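You operate a simulated robot arm through the tools that you are given. There is no shell and no other tool.

Carry out the task below with a simulated two-armed robot. There is one attempt and no reset: what you move stays moved.

Task
Swap the tall jar in the shaker for the short jar and run a wash.
Fine: loosen the star knob, then stand the tall jar on the bench before the hood. Knob tight again, lids shut; watch till the cup stops, then switch off. Set down upright: what you pick out. Where these are worked on the way, their far stop is far enough and under half their travel is too little: star knob.
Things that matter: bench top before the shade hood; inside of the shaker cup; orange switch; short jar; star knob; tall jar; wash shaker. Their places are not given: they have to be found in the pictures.

It is judged by the outcome, as a careful person would: the job done as asked, and still so three seconds after it is handed in. It fails if anything else is knocked over, pushed out of place, dropped, spilled or broken. A push-on lid holds only when it is set on centred and level and pressed home; a screw cap is set on level and turned clockwise until tight.

Robot
Two 6-joint arms with fingered hands on one trunk that stands fixed in place. Base frame: the origin is at the foot of the trunk, x ahead of it, y to its left, z up; the work surface is at about z = 0.8. Readings come in m, degrees, newtons and seconds.
The left shoulder is at [0.02, 0.157, 0.829], the right one opposite. With the tool pointing down near the work surface each hand reaches from about 0.34 to 0.84 m from the base axis, measured 20 degrees to its own side. Payload 4.1 kg a hand.
The tool frame of a hand sits at the grasp point between the pads (the TCP): z along the fingers, y along the line on which they close. The tips reach 0.033 m beyond it. The gripper opens to 0.112 m. The gripper's body begins 0.039 m behind the TCP. The gripper is a hand of 4 fingers: y runs from the thumb to the fingers, the wrist lies at [-0.016, -0.118, -0.2] in the tool frame, and closing takes about 1.5 s.
Orientation is told as [roll, pitch, yaw] about the base's x, y, z axes, in that order, counted from this pose: with the fingers straight down and the wrist toward the robot, the tool's x, y and z point along [0, 1, 0], [1, 0, 0] and [0, 0, -1] of the base frame.

Tools
- The arms move only by the tool servo_tool. It takes "left_rows", "right_rows" or both (then of equal length, played together; a hand with none holds still); each is a list of rows, each an object of numbers (a shift or turn left out is 0, a gripper value left out holds the last): "x", "y", "z": the shift along the tool's x, y, z in m; "rx", "ry", "rz": the turn, a rotation vector about the tool's x, y, z in degrees; "grip": the closure in counts, from 0 (fully open) to 255 (shut). In form: [{"x": .., "y": .., "z": .., "rx": .., "ry": .., "rz": .., "grip": ..}, ...]. A call has 1 to 20 rows; each row shifts and turns the commanded pose from where the row before left it, along the tool's axes as they then stand. Each row takes 0.2 s and may step no farther than 0.05 m and 8.6 degrees from the row before; otherwise, or with a gripper value out of range, the whole call is refused. Where a pose cannot be reached the arm comes as near as it can. A force on the tool above 40 N (or 10 N above the force at the start of the call, whichever is more), or a blocked arm, ends the call early, and 0.2 s more pass. Each finger travels about 0.072 m/s and halts on what it meets, pressing with about 32 N; the grip force reading is that of the motor and also rises with nothing between the fingers. The clock runs only during rows and for 0.2 s after the last one: add rows that do not move to give the fingers time. The reply holds the time, the measured pose of the TCP, the force on the tool along the base axes, the opening and the grip force, in the units named above and with some noise, with the torque about the TCP (base axes, N m) and any sound that the robot's microphone picked up, and new pictures: "views" is both (left out), scene, wrist or none (wrist: the cameras of the hands that moved).
- Cameras (640 x 400 px; columns grow to the right, rows downward): "scene" is now at [0.0577, -0.0116, 1.4538]; the picture's right is [-0.11, -0.99, 0.00], its down [-0.59, 0.07, -0.81] and it looks along [0.80, -0.09, -0.59] (base axes); focal length 312 px, centre (320, 200). "left" rides on the left gripper at [-0.066, -0.089, -0.13] in its tool frame; the picture's right is [-0.79, -0.29, 0.54], its down [0.55, -0.71, 0.44] and it looks along [0.26, 0.64, 0.72] (tool axes); focal length 247 px, centre (320, 200). "right" rides on the right gripper at [0.066, -0.089, -0.13] in its tool frame; the picture's right is [-0.79, 0.29, -0.54], its down [-0.55, -0.71, 0.44] and it looks along [-0.26, 0.64, 0.72] (tool axes); focal length 247 px, centre (320, 200).
- hand_shape(shape, hand): the hand has 4 fingers and takes this shape, open, in about a second: jaw (thumb against the fingers, like two jaws); tri (thumb and two fingers); tip (a fingertip pinch); poke (one finger out to press); point (the index stretched); flat (the hand flat); cup (the hand cupped); fist (a fist). The gripper value then closes the fingers along that shape, each until it touches; the sizes above hold for jaw. It gives what a move gives, with no picture.
- aim_head(pan, tilt): turns the head with the scene camera to pan (to the left, within 86 degrees either way) and tilt (down, from -29 to 69), counted from straight ahead of the robot. It gives what a move gives, and a new picture of the scene camera.
- point_at(camera, pixels): for up to 12 pixels [column, row] of the newest picture of that camera ("zoom" is the newest enlarged one), the place [x, y, z] in the base frame of the surface seen there, good to about 0.003 m, but the place of the scene camera against the robot may be out by one fixed shift of up to 0.012 m in any direction. It takes no simulated time.
- enlarge(camera, box): a new picture of the part [left, top, right, bottom] of that camera's present view, enlarged. It takes no simulated time.
- sign_off(): hands the job in; it is judged then, once.

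Open the grippers and draw the arms clear of the work before you hand the job in, unless the task says otherwise.

The tools are called after "Emit:" by a JSON object that holds its "name" and its "arguments". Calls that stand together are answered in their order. servo_tool: Moves the arms, as the interface text tells. Its arguments: {"type":"object","properties":{"left_rows":{"type":"array","items":{"type":"object","properties":{"x":{"type":"number"},"y":{"type":"number"},"z":{"type":"number"},"rx":{"type":"number"},"ry":{"type":"number"},"rz":{"type":"number"},"grip":{"type":"number"}}}},"right_rows":{"type":"array","items":{"type":"object","properties":{"x":{"type":"number"},"y":{"type":"number"},"z":{"type":"number"},"rx":{"type":"number"},"ry":{"type":"number"},"rz":{"type":"number"},"grip":{"type":"number"}}}},"views":{"type":"string","enum":["both","scene","wrist","none"]}},"required":[]} The other tools are called the same way: hand_shape (shape, hand) gives the hand a shape; aim_head (pan, tilt) turns the head that bears the scene camera; point_at (camera, pixels) gives the place of the surface under pixels of a picture; enlarge (camera, box) takes an enlarged picture of a part of a camera's view; sign_off () hands the job in.

At the start:

```text
t: 0.0
left_ee_pos: [0.4604, 0.0558, 1.173]
left_tool_rot: [0.0, 0.1, -14.0]
left_wrist_force: [-1.0, -0.9, -0.5]
left_wrist_torque: [-0.03, 0.04, -0.03]
left_finger_gap: 0.1116
left_grip_force: 0.0
left_shape: jaw
right_ee_pos: [0.4556, -0.2771, 1.2085]
right_tool_rot: [0.0, 0.0, -13.9]
right_wrist_force: [0.4, -0.2, 0.0]
right_wrist_torque: [0.03, 0.0, 0.02]
right_finger_gap: 0.1113
right_grip_force: 0.0
right_shape: jaw
head pan, tilt: [-6.6, 36.3]
```

scene: 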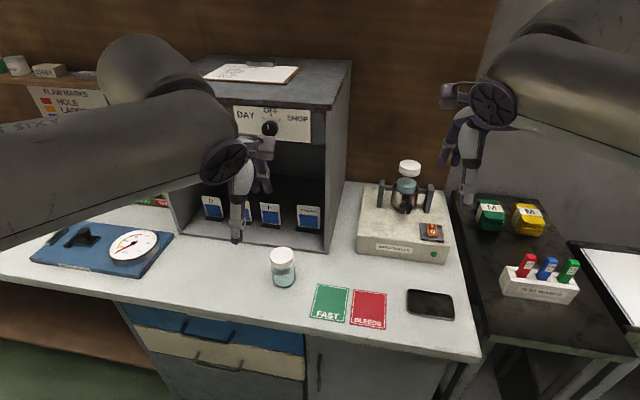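
right: 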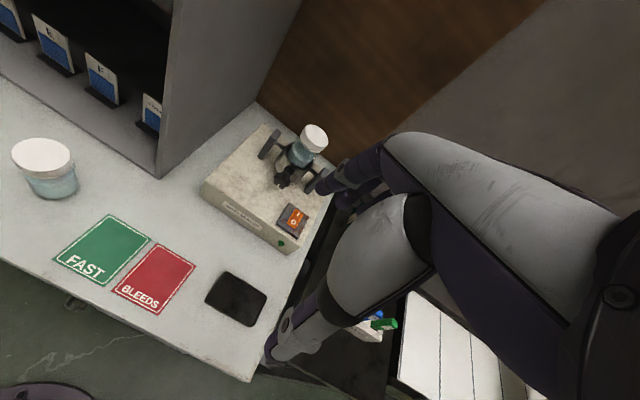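
left: 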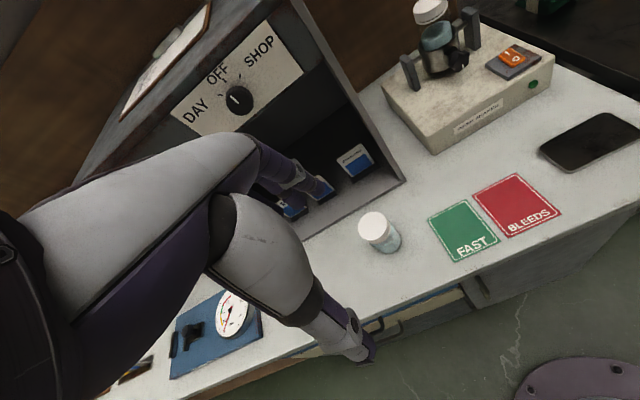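

The scene shows the shaker at about (405,215) with the tall jar in its cup, and the short jar at (283,267). I enlarge both to see details.

Emit:
{"name": "enlarge", "arguments": {"camera": "scene", "box": [340, 140, 470, 270]}}

Emit:
{"name": "enlarge", "arguments": {"camera": "left", "box": [370, 0, 560, 150]}}

Emit:
{"name": "enlarge", "arguments": {"camera": "right", "box": [190, 100, 350, 260]}}

Emit:
{"name": "enlarge", "arguments": {"camera": "scene", "box": [230, 220, 340, 300]}}

```text
3.08 times, centred on (405, 205) of scene
```

zoom: 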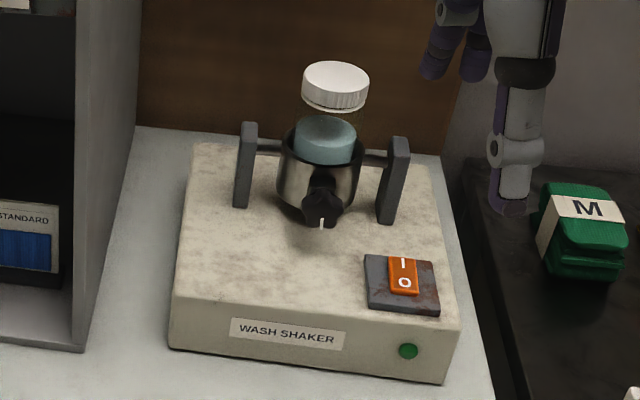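

```text
2.67 times, centred on (465, 75) of left
```

zoom: 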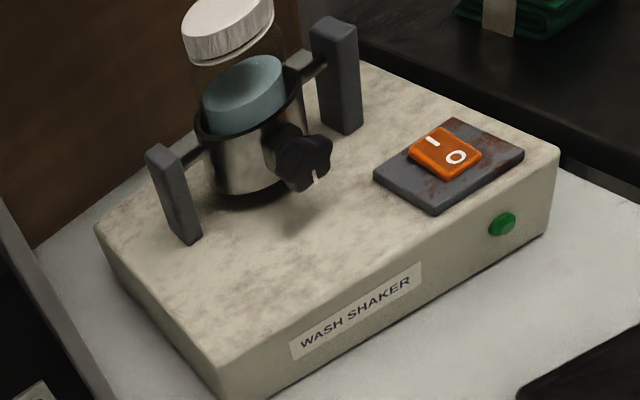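

```text
2.50 times, centred on (270, 180) of right
```

zoom: 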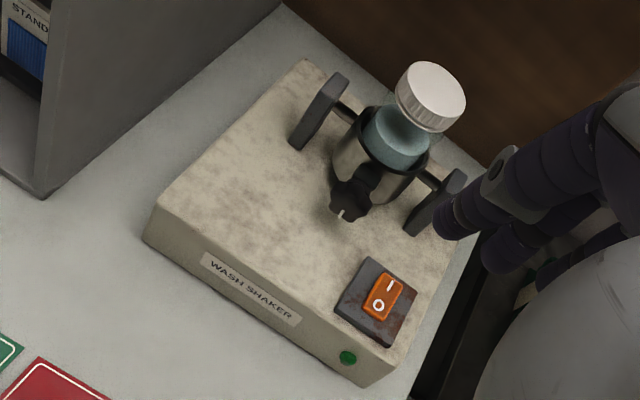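

```text
5.00 times, centred on (285, 260) of scene
```

zoom: 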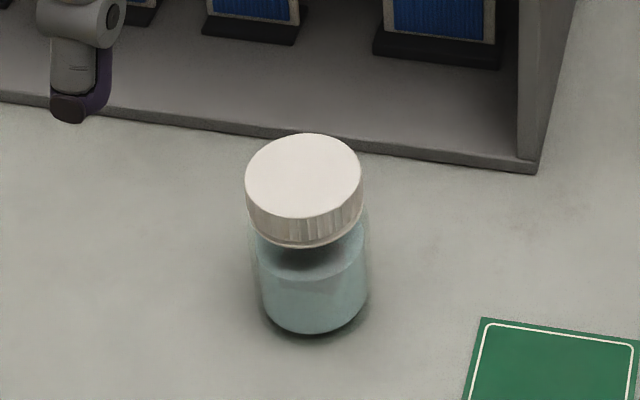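

Jars have white screw lids; knob on front of the cup, with a white index mark. I measure key points.

Emit:
{"name": "point_at", "arguments": {"camera": "scene", "pixels": [[410, 162], [410, 170], [404, 209], [380, 195], [428, 198], [376, 170], [422, 172], [432, 232], [405, 200], [404, 186], [383, 253], [445, 260]]}}

Emit:
{"name": "point_at", "arguments": {"camera": "scene", "pixels": [[282, 253], [271, 254], [294, 255], [283, 248], [283, 262], [284, 286], [360, 235], [330, 250], [305, 250], [240, 250], [348, 215], [345, 185]]}}

Emit:
{"name": "point_at", "arguments": {"camera": "right", "pixels": [[314, 138], [286, 184], [262, 150], [314, 180], [293, 220], [203, 190], [290, 250], [40, 152], [298, 155], [265, 128]]}}

Emit:
{"name": "point_at", "arguments": {"camera": "left", "pixels": [[430, 8], [460, 60], [435, 50], [472, 25], [412, 70], [372, 225], [516, 55], [385, 250], [460, 45], [445, 35]]}}

```text
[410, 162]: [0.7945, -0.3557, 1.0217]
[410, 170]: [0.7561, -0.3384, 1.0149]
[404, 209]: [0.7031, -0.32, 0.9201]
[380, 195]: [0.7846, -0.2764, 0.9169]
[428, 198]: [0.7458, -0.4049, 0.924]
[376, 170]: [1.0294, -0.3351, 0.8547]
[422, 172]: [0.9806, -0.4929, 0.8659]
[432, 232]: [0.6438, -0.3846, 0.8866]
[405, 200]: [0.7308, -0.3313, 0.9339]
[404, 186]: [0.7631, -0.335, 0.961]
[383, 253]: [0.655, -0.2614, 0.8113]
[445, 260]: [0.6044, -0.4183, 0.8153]
```

```text
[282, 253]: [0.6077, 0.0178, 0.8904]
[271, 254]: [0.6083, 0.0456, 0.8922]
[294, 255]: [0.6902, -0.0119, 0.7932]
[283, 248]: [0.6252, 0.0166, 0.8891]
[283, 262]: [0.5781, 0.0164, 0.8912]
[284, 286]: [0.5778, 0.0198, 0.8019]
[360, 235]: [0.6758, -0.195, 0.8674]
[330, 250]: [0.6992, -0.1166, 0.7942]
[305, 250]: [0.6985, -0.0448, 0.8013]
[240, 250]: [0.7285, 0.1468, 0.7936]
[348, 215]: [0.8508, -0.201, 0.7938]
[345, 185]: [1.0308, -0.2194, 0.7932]
```

```text
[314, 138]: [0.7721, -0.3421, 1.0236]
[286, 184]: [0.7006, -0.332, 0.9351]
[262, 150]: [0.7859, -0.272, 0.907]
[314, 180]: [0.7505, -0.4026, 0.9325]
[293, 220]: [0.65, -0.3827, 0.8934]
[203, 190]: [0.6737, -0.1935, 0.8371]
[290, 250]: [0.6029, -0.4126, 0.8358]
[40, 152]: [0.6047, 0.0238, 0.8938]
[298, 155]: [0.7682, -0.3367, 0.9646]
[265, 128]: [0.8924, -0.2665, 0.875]
```

```text
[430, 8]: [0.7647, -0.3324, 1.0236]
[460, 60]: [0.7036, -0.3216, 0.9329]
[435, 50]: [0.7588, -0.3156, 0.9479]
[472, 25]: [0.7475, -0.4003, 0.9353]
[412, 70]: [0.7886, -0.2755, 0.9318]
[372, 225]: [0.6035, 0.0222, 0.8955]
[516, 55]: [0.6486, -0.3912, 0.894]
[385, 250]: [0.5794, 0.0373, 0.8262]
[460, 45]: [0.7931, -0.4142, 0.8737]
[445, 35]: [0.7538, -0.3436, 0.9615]
```

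Both wrist views and the scene agree: cup centre about (0.767,-0.339), lid top z≈1.024, knob near (0.703,-0.322,0.93), short jar (0.605,0.022). I first move the left arm left out of the way.

Emit:
{"name": "servo_tool", "arguments": {"left_rows": [{"x": 0.035, "y": -0.015}, {"x": 0.035, "y": -0.015}, {"x": 0.035, "y": -0.015}, {"x": 0.035, "y": -0.015}, {"x": 0.035, "y": -0.015}, {"x": 0.035, "y": -0.015}, {"x": 0.035, "y": -0.015}, {"x": 0.035, "y": -0.015}], "views": "scene"}}

```text
t: 1.8
left_ee_pos: [0.4132, 0.3568, 1.1741]
left_tool_rot: [0.0, -0.1, -14.2]
left_wrist_force: [-0.7, -0.3, -0.1]
left_wrist_torque: [0.03, 0.01, 0.02]
left_finger_gap: 0.1117
left_grip_force: 0.1
left_shape: jaw
right_ee_pos: [0.4551, -0.2786, 1.2087]
right_tool_rot: [0.0, 0.1, -14.0]
right_wrist_force: [-0.5, -0.1, -0.2]
right_wrist_torque: [-0.02, -0.01, -0.01]
right_finger_gap: 0.1114
right_grip_force: 0.1
right_shape: jaw
head pan, tilt: [-6.6, 36.3]
```

scene: 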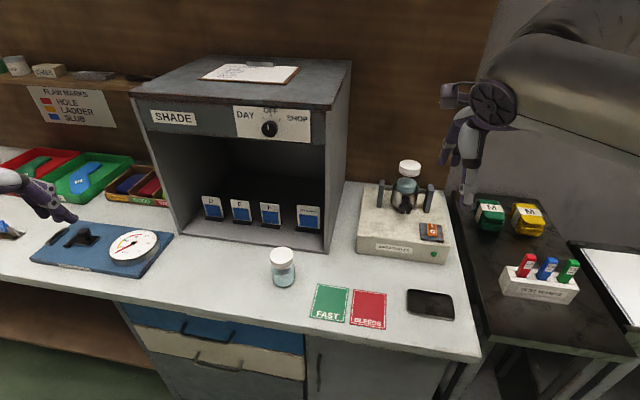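

The left arm is clear. I look closer at the knob and the switch.

Emit:
{"name": "enlarge", "arguments": {"camera": "scene", "box": [372, 150, 442, 220]}}

Emit:
{"name": "enlarge", "arguments": {"camera": "right", "box": [250, 110, 340, 200]}}

```text
5.71 times, centred on (407, 185) of scene
```

zoom: 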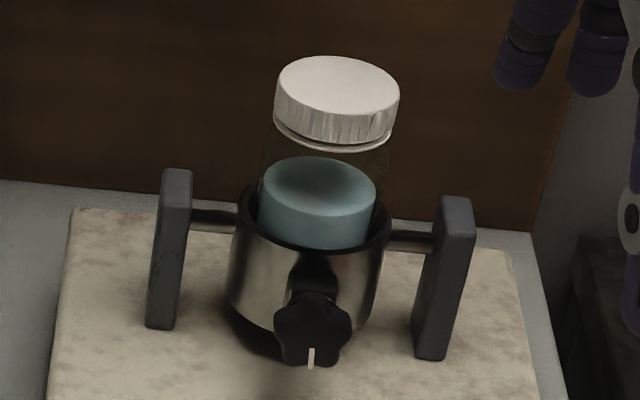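

```text
4.44 times, centred on (295, 155) of right
```

zoom: 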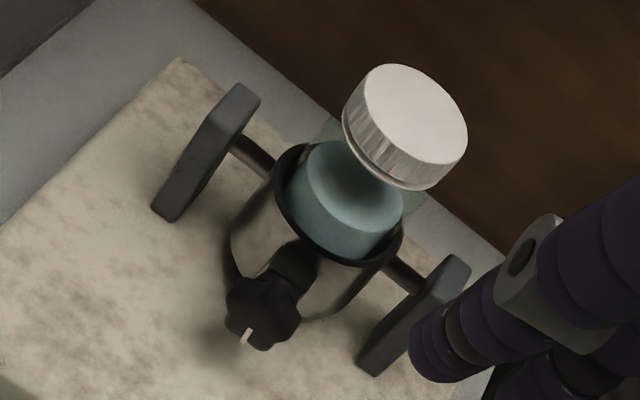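

I query knob points in the newest enlarged right view.

Emit:
{"name": "point_at", "arguments": {"camera": "zoom", "pixels": [[262, 312], [245, 338], [232, 300], [290, 312], [265, 345], [290, 262], [340, 145], [395, 225], [290, 165], [335, 262], [430, 110], [375, 75]]}}

Emit:
{"name": "point_at", "arguments": {"camera": "right", "pixels": [[285, 181], [303, 206], [310, 240], [298, 214], [288, 225], [292, 208], [277, 182], [290, 187]]}}

```text
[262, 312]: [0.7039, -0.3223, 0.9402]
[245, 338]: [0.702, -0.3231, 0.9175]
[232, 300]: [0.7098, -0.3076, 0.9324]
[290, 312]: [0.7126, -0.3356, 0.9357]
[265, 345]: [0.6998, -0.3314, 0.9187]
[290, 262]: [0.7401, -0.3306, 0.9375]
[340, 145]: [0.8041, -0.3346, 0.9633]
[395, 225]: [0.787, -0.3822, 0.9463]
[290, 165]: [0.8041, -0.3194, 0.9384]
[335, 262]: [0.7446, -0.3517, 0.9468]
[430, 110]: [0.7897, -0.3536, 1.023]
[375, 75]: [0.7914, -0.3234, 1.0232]
```

```text
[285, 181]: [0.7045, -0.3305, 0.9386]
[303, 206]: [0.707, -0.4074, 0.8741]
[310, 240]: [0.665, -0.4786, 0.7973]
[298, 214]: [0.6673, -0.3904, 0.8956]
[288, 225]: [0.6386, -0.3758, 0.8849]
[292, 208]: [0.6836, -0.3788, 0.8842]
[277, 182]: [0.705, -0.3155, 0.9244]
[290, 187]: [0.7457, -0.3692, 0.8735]
```

Knob face centre ≈ (0.702,-0.322,0.928), axis roughly yaw −15°. I turn the right hand so its wrist goes to the right side (rz −90), staying high at z≈1.2.

Emit:
{"name": "servo_tool", "arguments": {"right_rows": [{"rz": -8.182}, {"rz": -8.182}, {"rz": -8.182}, {"rz": -8.182}, {"rz": -8.182}, {"rz": -8.182}, {"rz": -8.182}, {"rz": -8.182}, {"rz": -8.182}, {"rz": -8.182}, {"rz": -8.182}], "views": "scene"}}

```text
t: 4.2
left_ee_pos: [0.4122, 0.3561, 1.1752]
left_tool_rot: [0.0, 0.0, -14.2]
left_wrist_force: [0.3, -0.8, -0.2]
left_wrist_torque: [0.0, 0.01, 0.04]
left_finger_gap: 0.1115
left_grip_force: 0.0
left_shape: jaw
right_ee_pos: [0.4535, -0.2792, 1.2082]
right_tool_rot: [0.0, 0.0, 76.1]
right_wrist_force: [-0.2, 0.7, 0.8]
right_wrist_torque: [0.0, -0.01, 0.01]
right_finger_gap: 0.1118
right_grip_force: 0.1
right_shape: jaw
head pan, tilt: [-6.6, 36.3]
```

scene: 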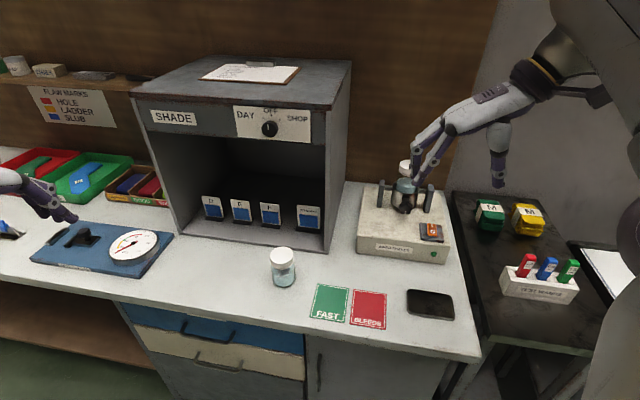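

The wrist is now on the right. I pitch the fingers forward (ry −90) and see how the arm takes it.

Emit:
{"name": "servo_tool", "arguments": {"right_rows": [{"ry": -8.182}, {"ry": -8.182}, {"ry": -8.182}, {"ry": -8.182}, {"ry": -8.182}, {"ry": -8.182}, {"ry": -8.182}, {"ry": -8.182}, {"ry": -8.182}, {"ry": -8.182}, {"ry": -8.182}]}}

```text
t: 6.6
left_ee_pos: [0.4138, 0.3555, 1.1735]
left_tool_rot: [0.1, 0.0, -14.1]
left_wrist_force: [0.5, 0.2, -0.6]
left_wrist_torque: [0.01, 0.03, 0.02]
left_finger_gap: 0.1117
left_grip_force: 0.0
left_shape: jaw
right_ee_pos: [0.441, -0.2639, 1.2735]
right_tool_rot: [-88.9, 0.6, 75.7]
right_wrist_force: [-0.3, -0.4, 0.4]
right_wrist_torque: [0.0, 0.01, -0.03]
right_finger_gap: 0.1115
right_grip_force: 0.2
right_shape: jaw
right hand out of reach, approached as far as the arm can: row 10, 11
head pan, tilt: [-6.6, 36.3]
```

scene: 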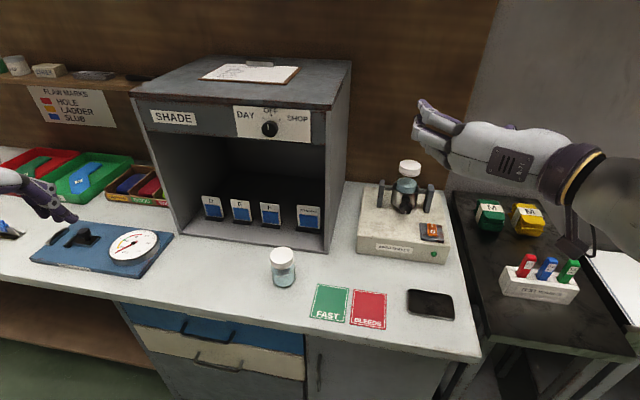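
right: 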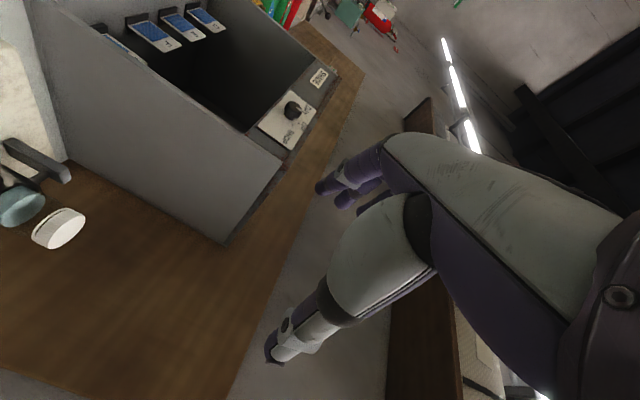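

The hand now points forward, with the jar and cup at the left of the wrist view. I move forward and down and check the reading.

Emit:
{"name": "servo_tool", "arguments": {"right_rows": [{"z": 0.02, "x": 0.035}, {"z": 0.02, "x": 0.035}, {"z": 0.02, "x": 0.035}, {"z": 0.02, "x": 0.035}, {"z": 0.02, "x": 0.02}]}}

```text
t: 7.8
left_ee_pos: [0.4137, 0.3562, 1.1737]
left_tool_rot: [0.0, -0.1, -14.2]
left_wrist_force: [-0.1, -1.5, 0.7]
left_wrist_torque: [0.03, -0.01, 0.02]
left_finger_gap: 0.1117
left_grip_force: 0.0
left_shape: jaw
right_ee_pos: [0.4955, -0.2534, 1.2869]
right_tool_rot: [-89.2, 0.3, 75.9]
right_wrist_force: [0.2, 0.0, 0.4]
right_wrist_torque: [0.01, 0.01, -0.02]
right_finger_gap: 0.1113
right_grip_force: 0.1
right_shape: jaw
right hand out of reach, approached as far as the arm can: row 1, 2, 3, 4, 5
head pan, tilt: [-6.6, 36.3]
```

scene: 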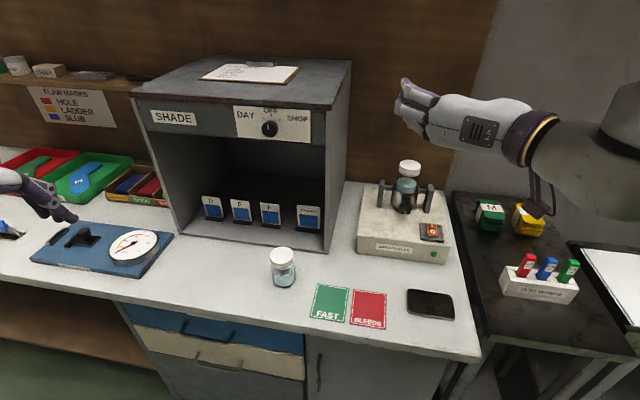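
right: 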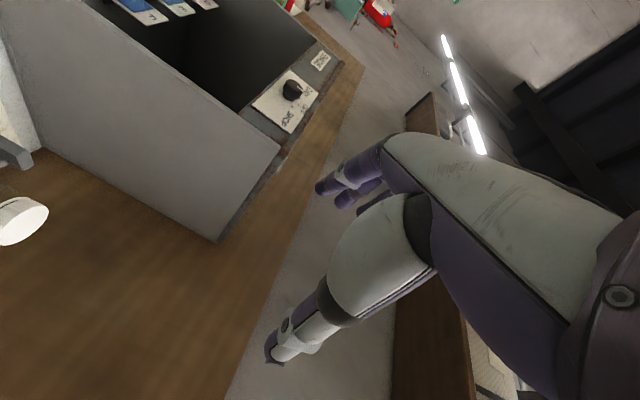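

The horizontal pose is out of reach here (z stayed at 1.287). I tilt the fingers back down by about 25° to get back into the reachable range and see where the command stands.

Emit:
{"name": "servo_tool", "arguments": {"right_rows": [{"ry": 8.4}, {"ry": 8.4}, {"ry": 8.4}, {}], "views": "scene"}}

```text
t: 8.8
left_ee_pos: [0.4133, 0.3558, 1.1728]
left_tool_rot: [0.0, 0.0, -14.1]
left_wrist_force: [-0.4, -0.1, 0.6]
left_wrist_torque: [0.03, -0.02, 0.04]
left_finger_gap: 0.1113
left_grip_force: 0.1
left_shape: jaw
right_ee_pos: [0.4968, -0.2534, 1.2866]
right_tool_rot: [-64.6, 0.0, 75.9]
right_wrist_force: [0.1, 1.0, 0.3]
right_wrist_torque: [0.0, -0.02, -0.02]
right_finger_gap: 0.1117
right_grip_force: 0.2
right_shape: jaw
head pan, tilt: [-6.6, 36.3]
```

scene: 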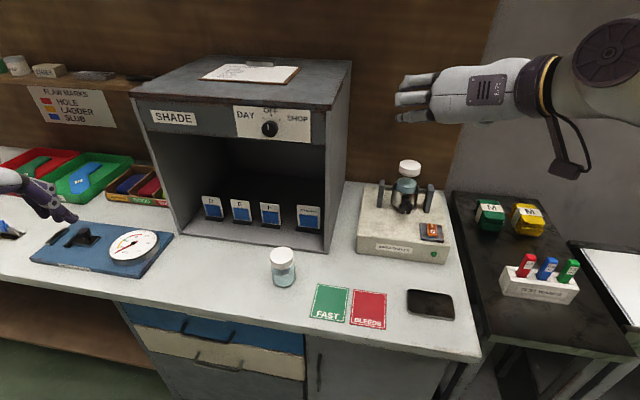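

The arm is back in reach at roll −65. I move forward 0.1 and down 0.3 in this tilt, staying in front of the shaker.

Emit:
{"name": "servo_tool", "arguments": {"right_rows": [{"z": 0.027, "x": 0.029}, {"z": 0.027, "x": 0.029}, {"z": 0.027, "x": 0.029}, {"z": 0.027, "x": 0.029}, {"z": 0.027, "x": 0.029}, {"z": 0.027, "x": 0.029}, {"z": 0.027, "x": 0.029}]}}

```text
t: 10.4
left_ee_pos: [0.4125, 0.3556, 1.175]
left_tool_rot: [-0.1, -0.1, -14.2]
left_wrist_force: [-0.4, -0.5, 0.8]
left_wrist_torque: [-0.01, -0.03, 0.02]
left_finger_gap: 0.1117
left_grip_force: 0.2
left_shape: jaw
right_ee_pos: [0.5951, -0.2793, 1.0675]
right_tool_rot: [-63.9, 0.3, 76.1]
right_wrist_force: [-0.5, 0.6, 0.1]
right_wrist_torque: [-0.04, -0.01, 0.0]
right_finger_gap: 0.1118
right_grip_force: 0.0
right_shape: jaw
right hand out of reach, approached as far as the arm can: row 6, 7
head pan, tilt: [-6.6, 36.3]
```

scene: 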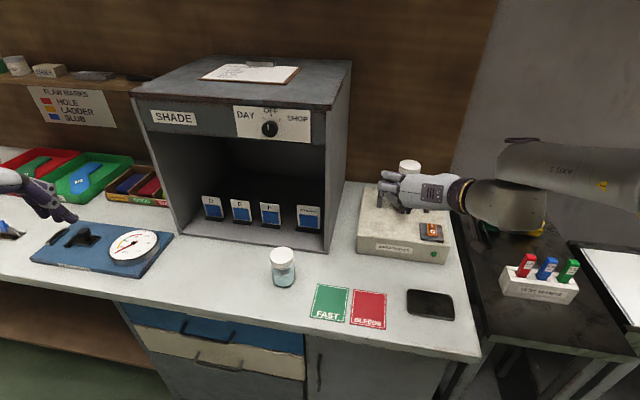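
right: 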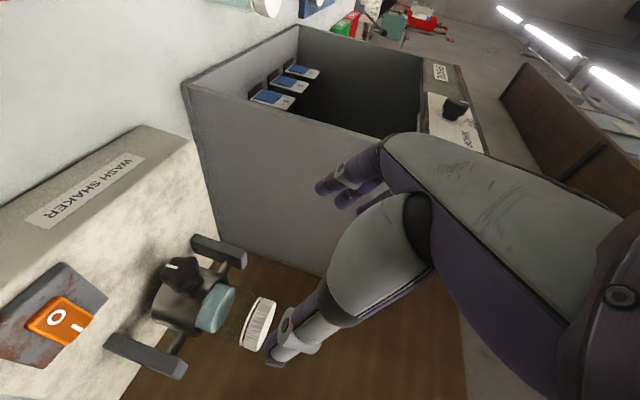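

Still a limit near z≈1.07 with the wrist to the right. I roll the hand about its pointing axis so that the wrist goes up (rz −85), which should suit an elbow-up arm.

Emit:
{"name": "servo_tool", "arguments": {"right_rows": [{"rz": -8.5, "z": -0.01}, {"rz": -8.5, "z": -0.01}, {"rz": -8.5, "z": -0.01}, {"rz": -8.5, "z": -0.01}, {"rz": -8.5, "z": -0.01}, {"rz": -8.5}, {"rz": -8.5}, {"rz": -8.5}, {"rz": -8.5}, {"rz": -8.5}]}}

```text
t: 12.6
left_ee_pos: [0.4134, 0.3556, 1.1739]
left_tool_rot: [-0.1, 0.0, -14.1]
left_wrist_force: [-0.5, -0.7, 0.1]
left_wrist_torque: [0.0, -0.01, -0.01]
left_finger_gap: 0.1118
left_grip_force: 0.1
left_shape: jaw
right_ee_pos: [0.5517, -0.2676, 1.0883]
right_tool_rot: [-10.2, 64.4, 154.7]
right_wrist_force: [-0.6, -0.3, 0.1]
right_wrist_torque: [0.0, 0.02, 0.01]
right_finger_gap: 0.1118
right_grip_force: 0.1
right_shape: jaw
head pan, tilt: [-6.6, 36.3]
```

scene: 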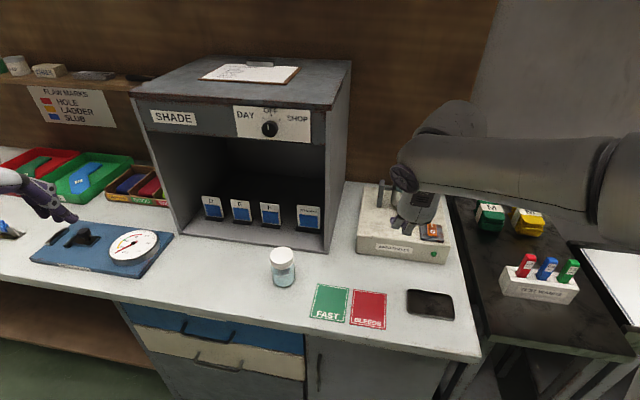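
right: 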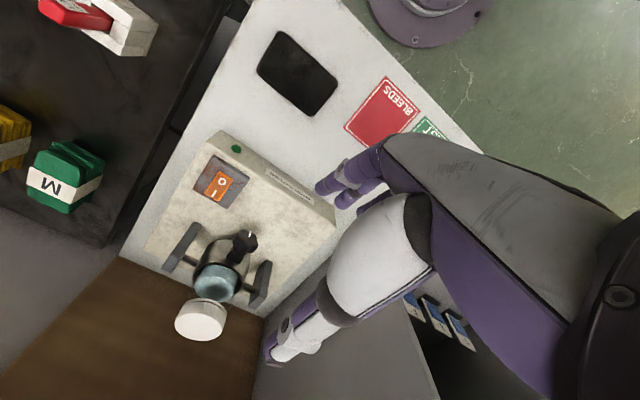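

The wrist-up roll was reached with no limit flagged. I finish the roll, level the fingers, then lower toward the pre-grasp point in front of the knob.

Emit:
{"name": "servo_tool", "arguments": {"right_rows": [{"rz": -5}, {"rx": 8.4667}, {"rx": 8.4667}, {"rx": 8.4667}, {"x": 0.002, "y": 0.03}, {"x": 0.002, "y": 0.03}, {"x": 0.002, "y": 0.03}]}}

```text
t: 14.2
left_ee_pos: [0.4138, 0.3566, 1.1745]
left_tool_rot: [-0.1, -0.1, -14.1]
left_wrist_force: [-0.4, 0.5, 0.5]
left_wrist_torque: [-0.04, -0.01, 0.02]
left_finger_gap: 0.112
left_grip_force: 0.1
left_shape: jaw
right_ee_pos: [0.5498, -0.2743, 0.9977]
right_tool_rot: [-158.3, 89.9, 7.7]
right_wrist_force: [0.2, -0.8, -0.2]
right_wrist_torque: [0.02, 0.01, 0.02]
right_finger_gap: 0.1117
right_grip_force: 0.2
right_shape: jaw
head pan, tilt: [-6.6, 36.3]
```

scene: 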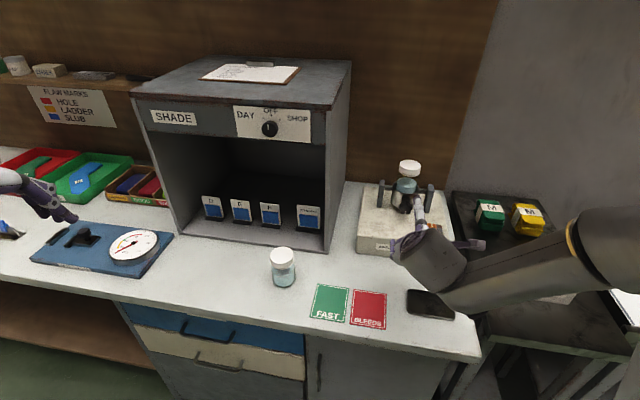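
right: 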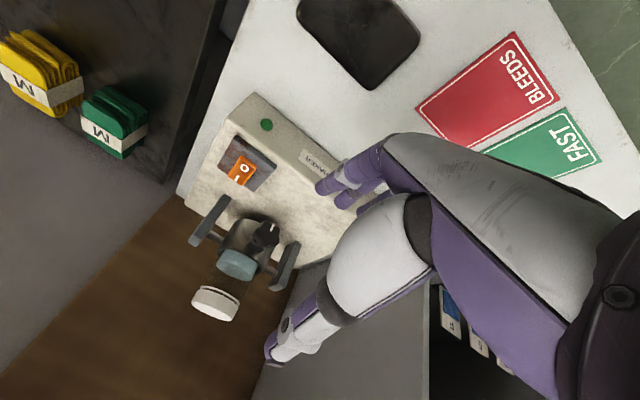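

The pose is reached with the fingers level. I move in front of the knob (14 cm short), partly close the fingers, then test roll range by rolling +51°.

Emit:
{"name": "servo_tool", "arguments": {"right_rows": [{"x": 0.003, "y": 0.035, "z": 0.01, "grip": 110}, {"x": 0.0035, "y": 0.035, "z": 0.0115}, {"rz": 8.5}, {"rz": 8.5}, {"rz": 8.5}, {"rz": 8.5}, {"rz": 8.5}, {"rz": 8.5}, {}]}}

```text
t: 16.2
left_ee_pos: [0.4126, 0.3557, 1.1745]
left_tool_rot: [-0.1, 0.1, -14.1]
left_wrist_force: [0.2, -0.1, 0.4]
left_wrist_torque: [0.0, 0.03, 0.02]
left_finger_gap: 0.1118
left_grip_force: 0.0
left_shape: jaw
right_ee_pos: [0.6042, -0.107, 1.0723]
right_tool_rot: [-89.0, 40.4, 74.7]
right_wrist_force: [0.2, -0.7, -0.7]
right_wrist_torque: [-0.02, 0.01, -0.01]
right_finger_gap: 0.0641
right_grip_force: 0.1
right_shape: jaw
right hand out of reach, approached as far as the arm can: row 4, 5, 6, 7, 8
head pan, tilt: [-6.6, 36.3]
```

scene: 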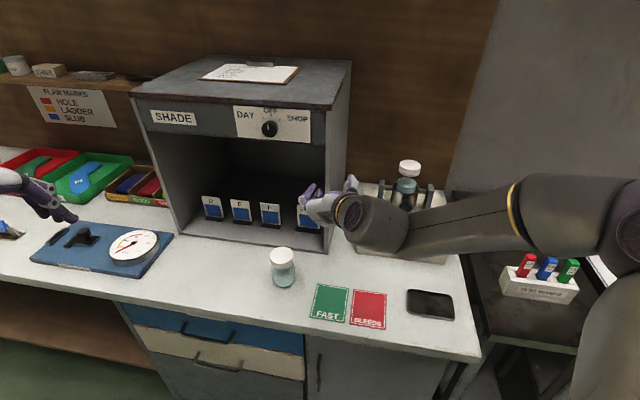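
right: 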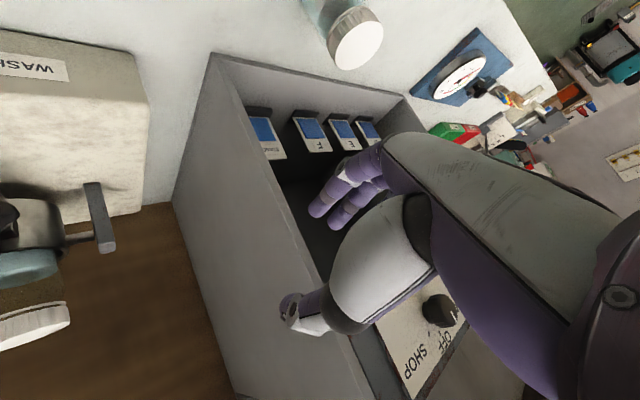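

Rolling + goes out of reach and dragged the hand left, next to the hood. I back off along the tool and roll back −51° there.

Emit:
{"name": "servo_tool", "arguments": {"right_rows": [{"z": -0.03}, {"z": -0.03}, {"rz": -8.5}, {"rz": -8.5}, {"rz": -8.5}, {"rz": -8.5}, {"rz": -8.5}, {"rz": -8.5}], "views": "scene"}}

```text
t: 18.0
left_ee_pos: [0.4122, 0.3549, 1.1731]
left_tool_rot: [0.0, 0.0, -14.1]
left_wrist_force: [0.2, -0.1, -0.3]
left_wrist_torque: [-0.02, 0.0, 0.0]
left_finger_gap: 0.1115
left_grip_force: 0.2
left_shape: jaw
right_ee_pos: [0.5443, -0.081, 1.0794]
right_tool_rot: [137.3, 89.8, -56.7]
right_wrist_force: [0.5, 0.0, -0.3]
right_wrist_torque: [0.01, 0.0, 0.03]
right_finger_gap: 0.0643
right_grip_force: 0.1
right_shape: jaw
right hand out of reach, approached as far as the arm can: row 1
head pan, tilt: [-6.6, 36.3]
```

scene: 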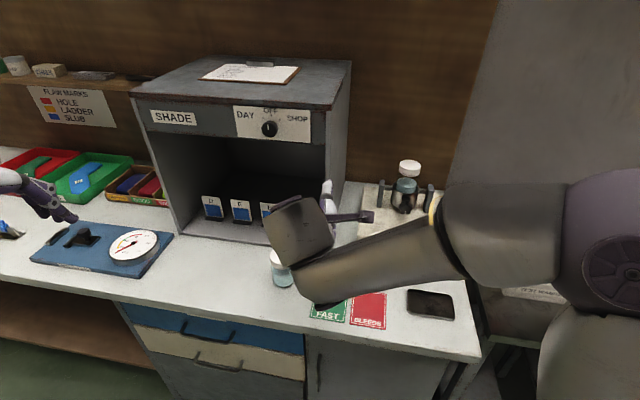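

Rolled back to wrist-up at (0.544,-0.081,1.079). I move right to stand before the knob again, above it, and test the negative roll instead.

Emit:
{"name": "servo_tool", "arguments": {"right_rows": [{"x": 0.038, "y": 0.02, "z": 0.008}, {"x": 0.038, "y": 0.02, "z": 0.008}, {"x": 0.038, "y": 0.02, "z": 0.008}, {"x": 0.038, "y": 0.02, "z": 0.008}, {"x": 0.038, "y": 0.02, "z": 0.008}, {"rz": -8.5}, {"rz": -8.5}, {"rz": -8.5}, {"rz": -8.5}]}}

```text
t: 20.0
left_ee_pos: [0.4126, 0.3554, 1.175]
left_tool_rot: [0.1, 0.0, -14.0]
left_wrist_force: [0.1, -0.2, 0.7]
left_wrist_torque: [0.05, 0.0, 0.0]
left_finger_gap: 0.112
left_grip_force: 0.0
left_shape: jaw
right_ee_pos: [0.5365, -0.2757, 0.9793]
right_tool_rot: [90.3, 55.9, -103.8]
right_wrist_force: [0.0, -0.2, 1.2]
right_wrist_torque: [-0.02, 0.01, 0.03]
right_finger_gap: 0.0643
right_grip_force: 0.0
right_shape: jaw
head pan, tilt: [-6.6, 36.3]
```

scene: 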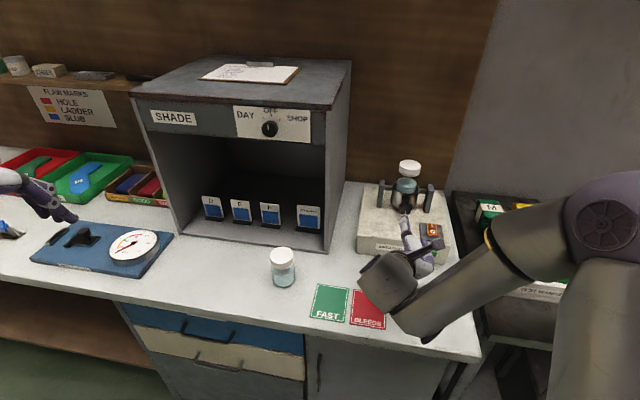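
right: 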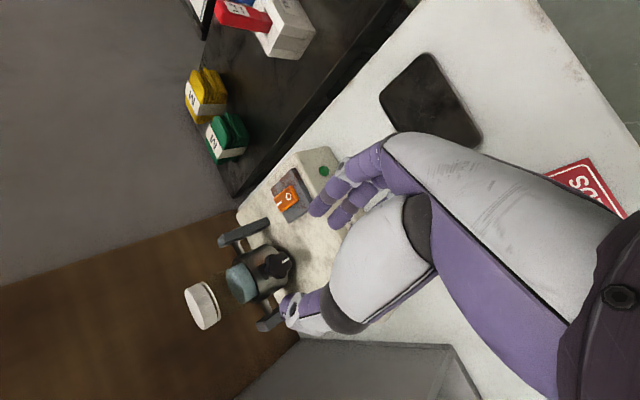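

Negative roll is fine so far. I continue to test it down to about −94° at this safe spot.

Emit:
{"name": "servo_tool", "arguments": {"right_rows": [{"rz": -8.5}, {"rz": -8.5}, {"rz": -8.5}, {"rz": -8.5}, {"rz": -8.5}, {"rz": -8.5}, {"rz": -8.5}], "views": "scene"}}

```text
t: 21.6
left_ee_pos: [0.4123, 0.3561, 1.1741]
left_tool_rot: [0.0, 0.0, -14.0]
left_wrist_force: [-0.3, 0.6, 0.0]
left_wrist_torque: [-0.01, -0.02, -0.02]
left_finger_gap: 0.1116
left_grip_force: 0.1
left_shape: jaw
right_ee_pos: [0.5363, -0.275, 0.9793]
right_tool_rot: [90.2, -3.7, -104.1]
right_wrist_force: [-0.3, 0.2, 0.0]
right_wrist_torque: [0.01, -0.01, 0.01]
right_finger_gap: 0.0643
right_grip_force: 0.2
right_shape: jaw
head pan, tilt: [-6.6, 36.3]
```

scene: 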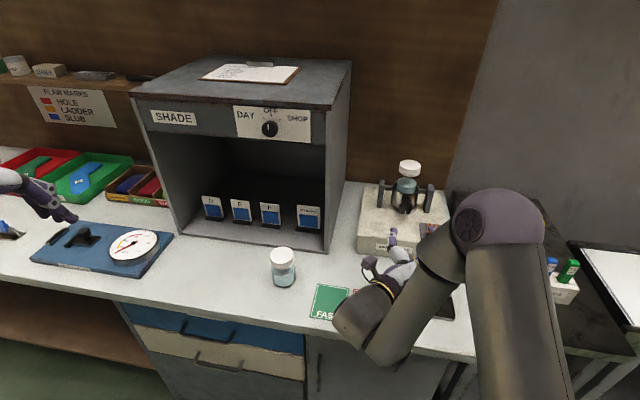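

ψ≈−94 works. I test three more steps.

Emit:
{"name": "servo_tool", "arguments": {"right_rows": [{"rz": -8.5}, {"rz": -8.5}, {"rz": -8.5}]}}

```text
t: 22.4
left_ee_pos: [0.414, 0.3565, 1.1737]
left_tool_rot: [-0.1, 0.0, -14.1]
left_wrist_force: [0.3, -0.1, 0.2]
left_wrist_torque: [0.03, 0.03, -0.01]
left_finger_gap: 0.1118
left_grip_force: 0.0
left_shape: jaw
right_ee_pos: [0.6009, -0.2889, 1.0265]
right_tool_rot: [89.7, -28.9, -103.8]
right_wrist_force: [0.1, 0.1, -0.2]
right_wrist_torque: [0.04, -0.01, -0.01]
right_finger_gap: 0.064
right_grip_force: 0.1
right_shape: jaw
right hand out of reach, approached as far as the arm can: row 1, 2, 3
head pan, tilt: [-6.6, 36.3]
```

scene: 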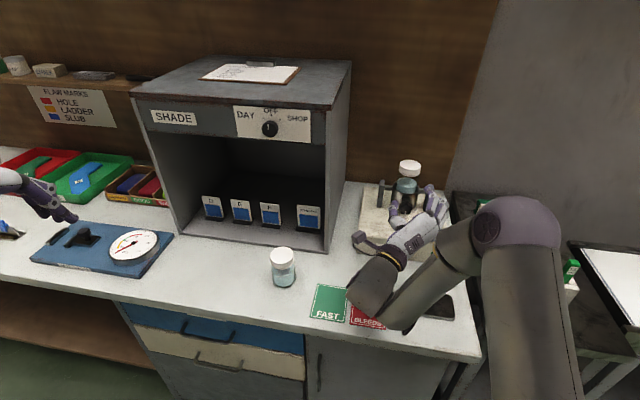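
right: 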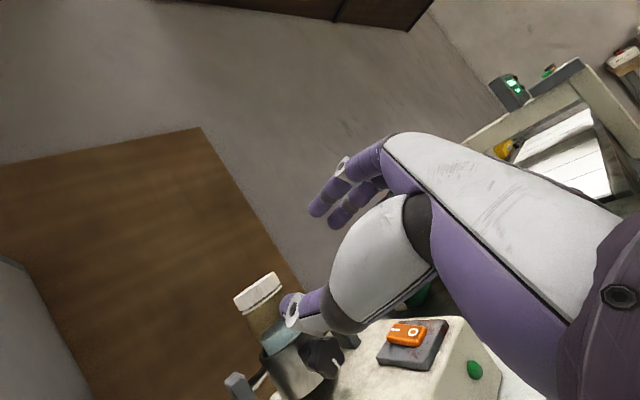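

There the limit is around −94, but farther forward it reaches −119. I roll back to wrist-up (ψ=0) here, at a safe height.

Emit:
{"name": "servo_tool", "arguments": {"right_rows": [{"rz": 8.49}, {"rz": 8.49}, {"rz": 8.49}, {"rz": 8.49}, {"rz": 8.49}, {"rz": 8.49}, {"rz": 8.49}, {"rz": 8.49}, {"rz": 8.49}, {"rz": 8.49}, {"rz": 8.49}, {"rz": 8.49}, {"rz": 8.49}, {"rz": 8.49}]}}

```text
t: 25.4
left_ee_pos: [0.4124, 0.3553, 1.1749]
left_tool_rot: [-0.1, 0.0, -14.1]
left_wrist_force: [-0.3, 0.7, -0.9]
left_wrist_torque: [-0.05, 0.01, -0.02]
left_finger_gap: 0.1117
left_grip_force: 0.1
left_shape: jaw
right_ee_pos: [0.6004, -0.2872, 1.0269]
right_tool_rot: [176.1, 89.7, -17.8]
right_wrist_force: [-0.3, 0.1, 0.6]
right_wrist_torque: [0.02, 0.01, -0.02]
right_finger_gap: 0.0642
right_grip_force: 0.0
right_shape: jaw
head pan, tilt: [-6.6, 36.3]
```

scene: 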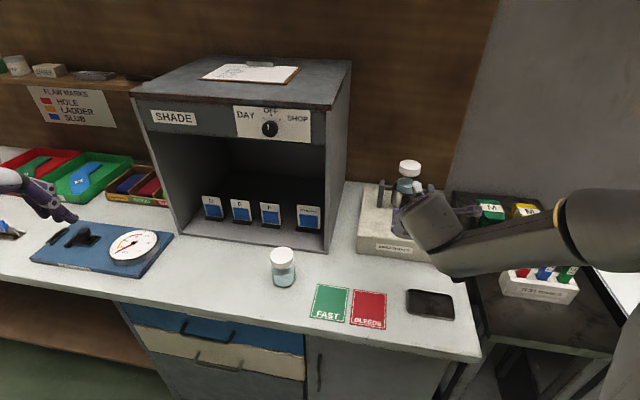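
right: 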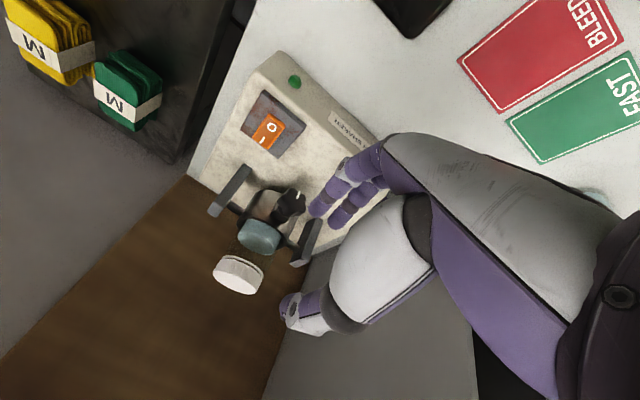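

Back at ψ=0. From this closer wrist view I measure the knob and cup again.

Emit:
{"name": "enlarge", "arguments": {"camera": "right", "box": [200, 150, 340, 310]}}

```text
2.50 times, centred on (270, 230) of right
```

zoom: 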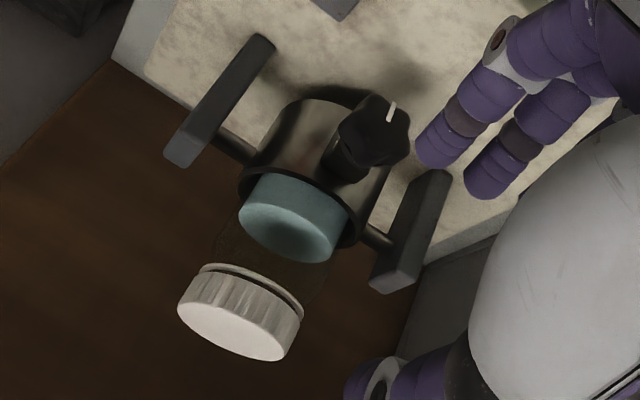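

I query knob, cup, and lid points in this zoom.

Emit:
{"name": "point_at", "arguments": {"camera": "zoom", "pixels": [[385, 130], [390, 112], [365, 105], [405, 145], [345, 130], [370, 158], [240, 345], [190, 315], [285, 355], [230, 90], [410, 230], [200, 285]]}}

Emit:
{"name": "point_at", "arguments": {"camera": "zoom", "pixels": [[262, 40], [446, 175], [350, 20], [400, 65], [460, 230], [345, 235], [245, 180], [310, 290], [210, 250], [288, 215], [430, 100], [180, 160]]}}

```text
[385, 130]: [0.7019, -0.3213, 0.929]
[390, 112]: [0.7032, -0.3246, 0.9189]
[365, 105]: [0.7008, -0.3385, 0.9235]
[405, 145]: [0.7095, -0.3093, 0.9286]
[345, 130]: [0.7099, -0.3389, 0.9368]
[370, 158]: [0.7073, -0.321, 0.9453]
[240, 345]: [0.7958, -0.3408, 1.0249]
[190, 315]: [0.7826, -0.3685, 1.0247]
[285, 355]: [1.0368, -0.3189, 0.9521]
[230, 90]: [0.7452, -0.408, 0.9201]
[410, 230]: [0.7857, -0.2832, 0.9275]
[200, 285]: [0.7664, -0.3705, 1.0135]
```

```text
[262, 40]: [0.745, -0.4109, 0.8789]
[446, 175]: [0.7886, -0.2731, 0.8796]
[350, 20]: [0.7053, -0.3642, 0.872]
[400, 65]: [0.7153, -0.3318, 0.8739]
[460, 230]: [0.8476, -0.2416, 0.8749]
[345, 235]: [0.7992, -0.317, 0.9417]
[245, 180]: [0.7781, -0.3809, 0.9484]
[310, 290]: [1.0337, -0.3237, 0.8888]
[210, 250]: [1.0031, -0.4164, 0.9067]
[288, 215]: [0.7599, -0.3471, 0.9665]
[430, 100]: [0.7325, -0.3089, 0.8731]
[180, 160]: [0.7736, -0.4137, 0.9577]
```

Knob centre ≈ (0.704,-0.323,0.9285), box top z≈0.873. I tilt the fingers 8° down for clearance and lower to a point 9 cm short of the knob.

Emit:
{"name": "servo_tool", "arguments": {"right_rows": [{"rx": -8.0}, {"x": 0.0033, "y": 0.0319, "z": 0.0089}, {"x": 0.0033, "y": 0.0319, "z": 0.0089}, {"x": 0.0033, "y": 0.0319, "z": 0.0089}, {}]}}

```text
t: 26.6
left_ee_pos: [0.413, 0.3548, 1.1747]
left_tool_rot: [0.0, 0.0, -14.1]
left_wrist_force: [-0.3, 0.1, -0.1]
left_wrist_torque: [-0.02, -0.02, -0.01]
left_finger_gap: 0.1118
left_grip_force: 0.0
left_shape: jaw
right_ee_pos: [0.6111, -0.3031, 0.9292]
right_tool_rot: [0.9, 82.2, 167.0]
right_wrist_force: [-0.5, 0.7, -0.3]
right_wrist_torque: [0.04, 0.01, 0.02]
right_finger_gap: 0.064
right_grip_force: 0.0
right_shape: jaw
head pan, tilt: [-6.6, 36.3]
```

scene: 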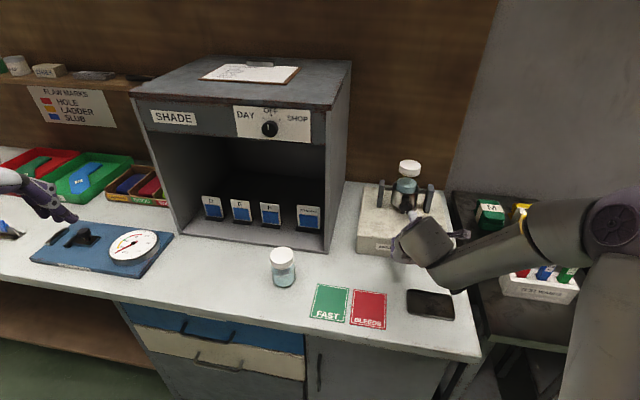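
right: 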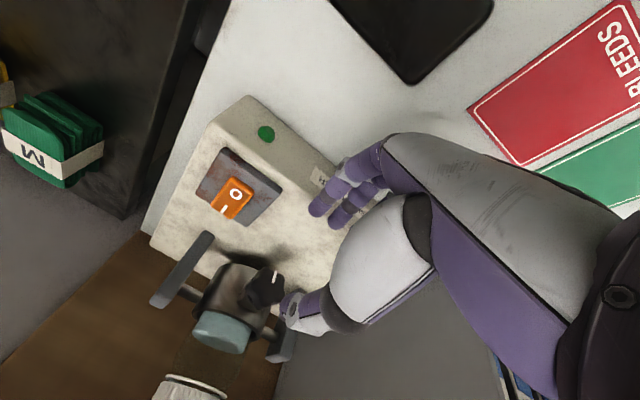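

Positioned at (0.611,-0.303,0.929), 3 mm too far right. I correct that and advance to the knob with the partly open fingers.

Emit:
{"name": "servo_tool", "arguments": {"right_rows": [{"x": -0.003, "z": 0.0178, "y": -0.0026}, {"z": 0.0178, "y": -0.0026}, {"z": 0.0178, "y": -0.0026}, {"z": 0.0178, "y": -0.0026}, {}]}}

```text
t: 27.3
left_ee_pos: [0.4121, 0.3568, 1.1739]
left_tool_rot: [0.0, 0.0, -14.3]
left_wrist_force: [-0.8, 0.6, -1.1]
left_wrist_torque: [-0.01, 0.0, 0.01]
left_finger_gap: 0.1118
left_grip_force: 0.0
left_shape: jaw
right_ee_pos: [0.652, -0.3082, 0.9347]
right_tool_rot: [0.2, 82.8, 166.3]
right_wrist_force: [-20.1, 2.8, 22.1]
right_wrist_torque: [0.45, 1.41, 0.25]
right_finger_gap: 0.0613
right_grip_force: 0.0
right_shape: jaw
head pan, tilt: [-6.6, 36.3]
stopped in row 3 (right hand): the force on the tool passed its limit at 53 N (the readings are from after the stop); the commanded pose is now the measured one
```

scene: 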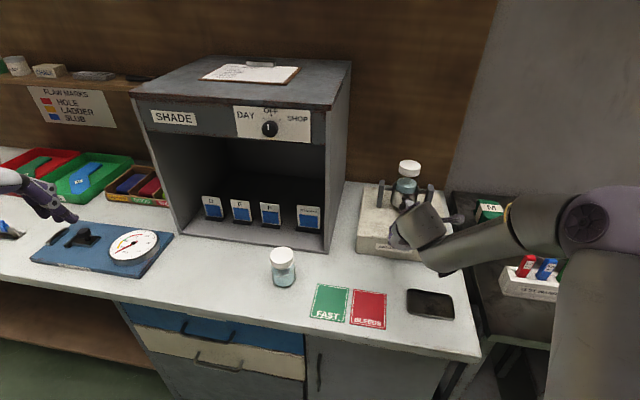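
right: 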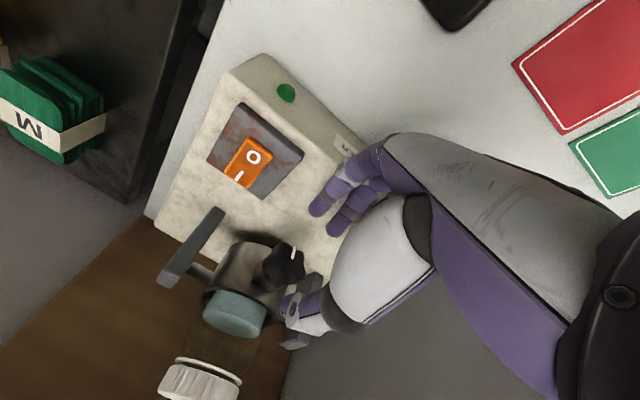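

The lower fingers hit the shaker's front edge (force −20 x, +22 z; nothing appears moved). I back off and up, then reorient: fingers coming 45° from above with the closing line left-right, so nothing hangs below.

Emit:
{"name": "servo_tool", "arguments": {"right_rows": [{"z": -0.03}, {"z": -0.03, "y": -0.03}, {"y": -0.045}, {"y": -0.045}, {"rx": 7.3}, {"rz": -8.2}, {"rz": -8.2}, {"rz": -8.2}, {"rz": -8.2}, {"rz": -8.2}, {"rz": -8.2}, {"rz": -8.2}, {"rz": -8.2}, {"rz": -8.2}, {"rz": -8.2}, {"rz": -8.0}]}}

Emit:
{"name": "servo_tool", "arguments": {"right_rows": [{"ry": -8}, {"ry": -8}, {"ry": -8}, {"ry": -8}, {"ry": -8}, {"ry": -5}, {}]}}

```text
t: 30.7
left_ee_pos: [0.4134, 0.3569, 1.1746]
left_tool_rot: [0.0, 0.0, -14.2]
left_wrist_force: [-0.1, -0.4, 0.2]
left_wrist_torque: [0.0, -0.02, -0.01]
left_finger_gap: 0.1118
left_grip_force: 0.0
left_shape: jaw
right_ee_pos: [0.6096, -0.2959, 1.0587]
right_tool_rot: [89.7, -0.2, -103.9]
right_wrist_force: [0.6, 0.4, 0.1]
right_wrist_torque: [0.0, -0.01, -0.02]
right_finger_gap: 0.0637
right_grip_force: 0.0
right_shape: jaw
head pan, tilt: [-6.6, 36.3]
```

scene: 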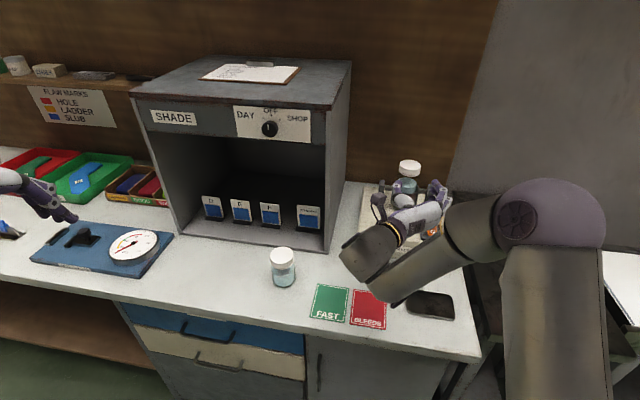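
right: 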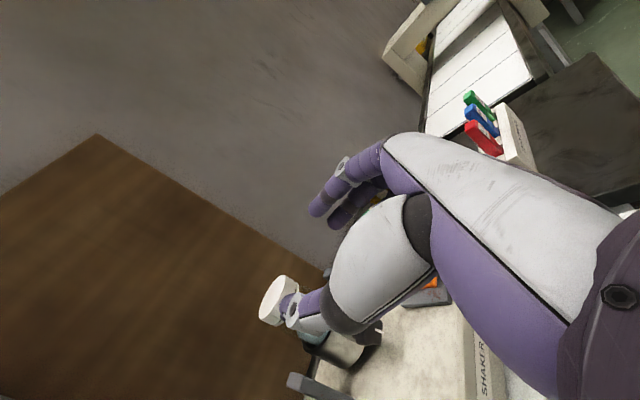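

```text
t: 32.3
left_ee_pos: [0.4128, 0.3557, 1.175]
left_tool_rot: [0.0, 0.1, -14.1]
left_wrist_force: [-0.2, -0.3, -0.4]
left_wrist_torque: [-0.01, 0.03, 0.01]
left_finger_gap: 0.1117
left_grip_force: 0.0
left_shape: jaw
right_ee_pos: [0.5961, -0.2932, 1.0382]
right_tool_rot: [45.2, 0.0, -103.9]
right_wrist_force: [0.4, -1.1, 0.2]
right_wrist_torque: [-0.02, 0.02, 0.0]
right_finger_gap: 0.0639
right_grip_force: 0.0
right_shape: jaw
right hand out of reach, approached as far as the arm can: row 6
head pan, tilt: [-6.6, 36.3]
```

scene: 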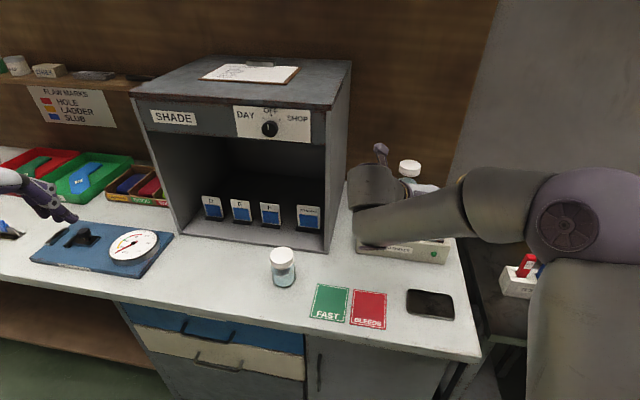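
right: 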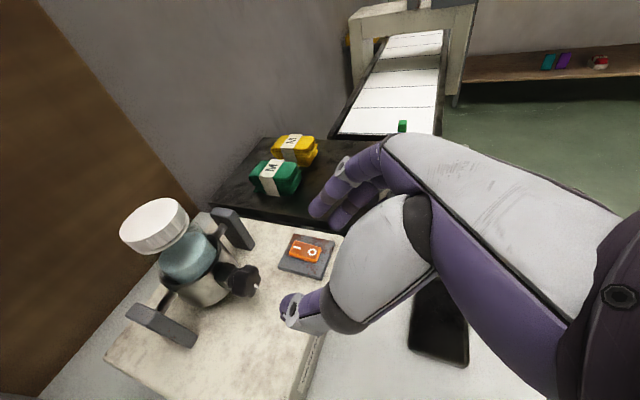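

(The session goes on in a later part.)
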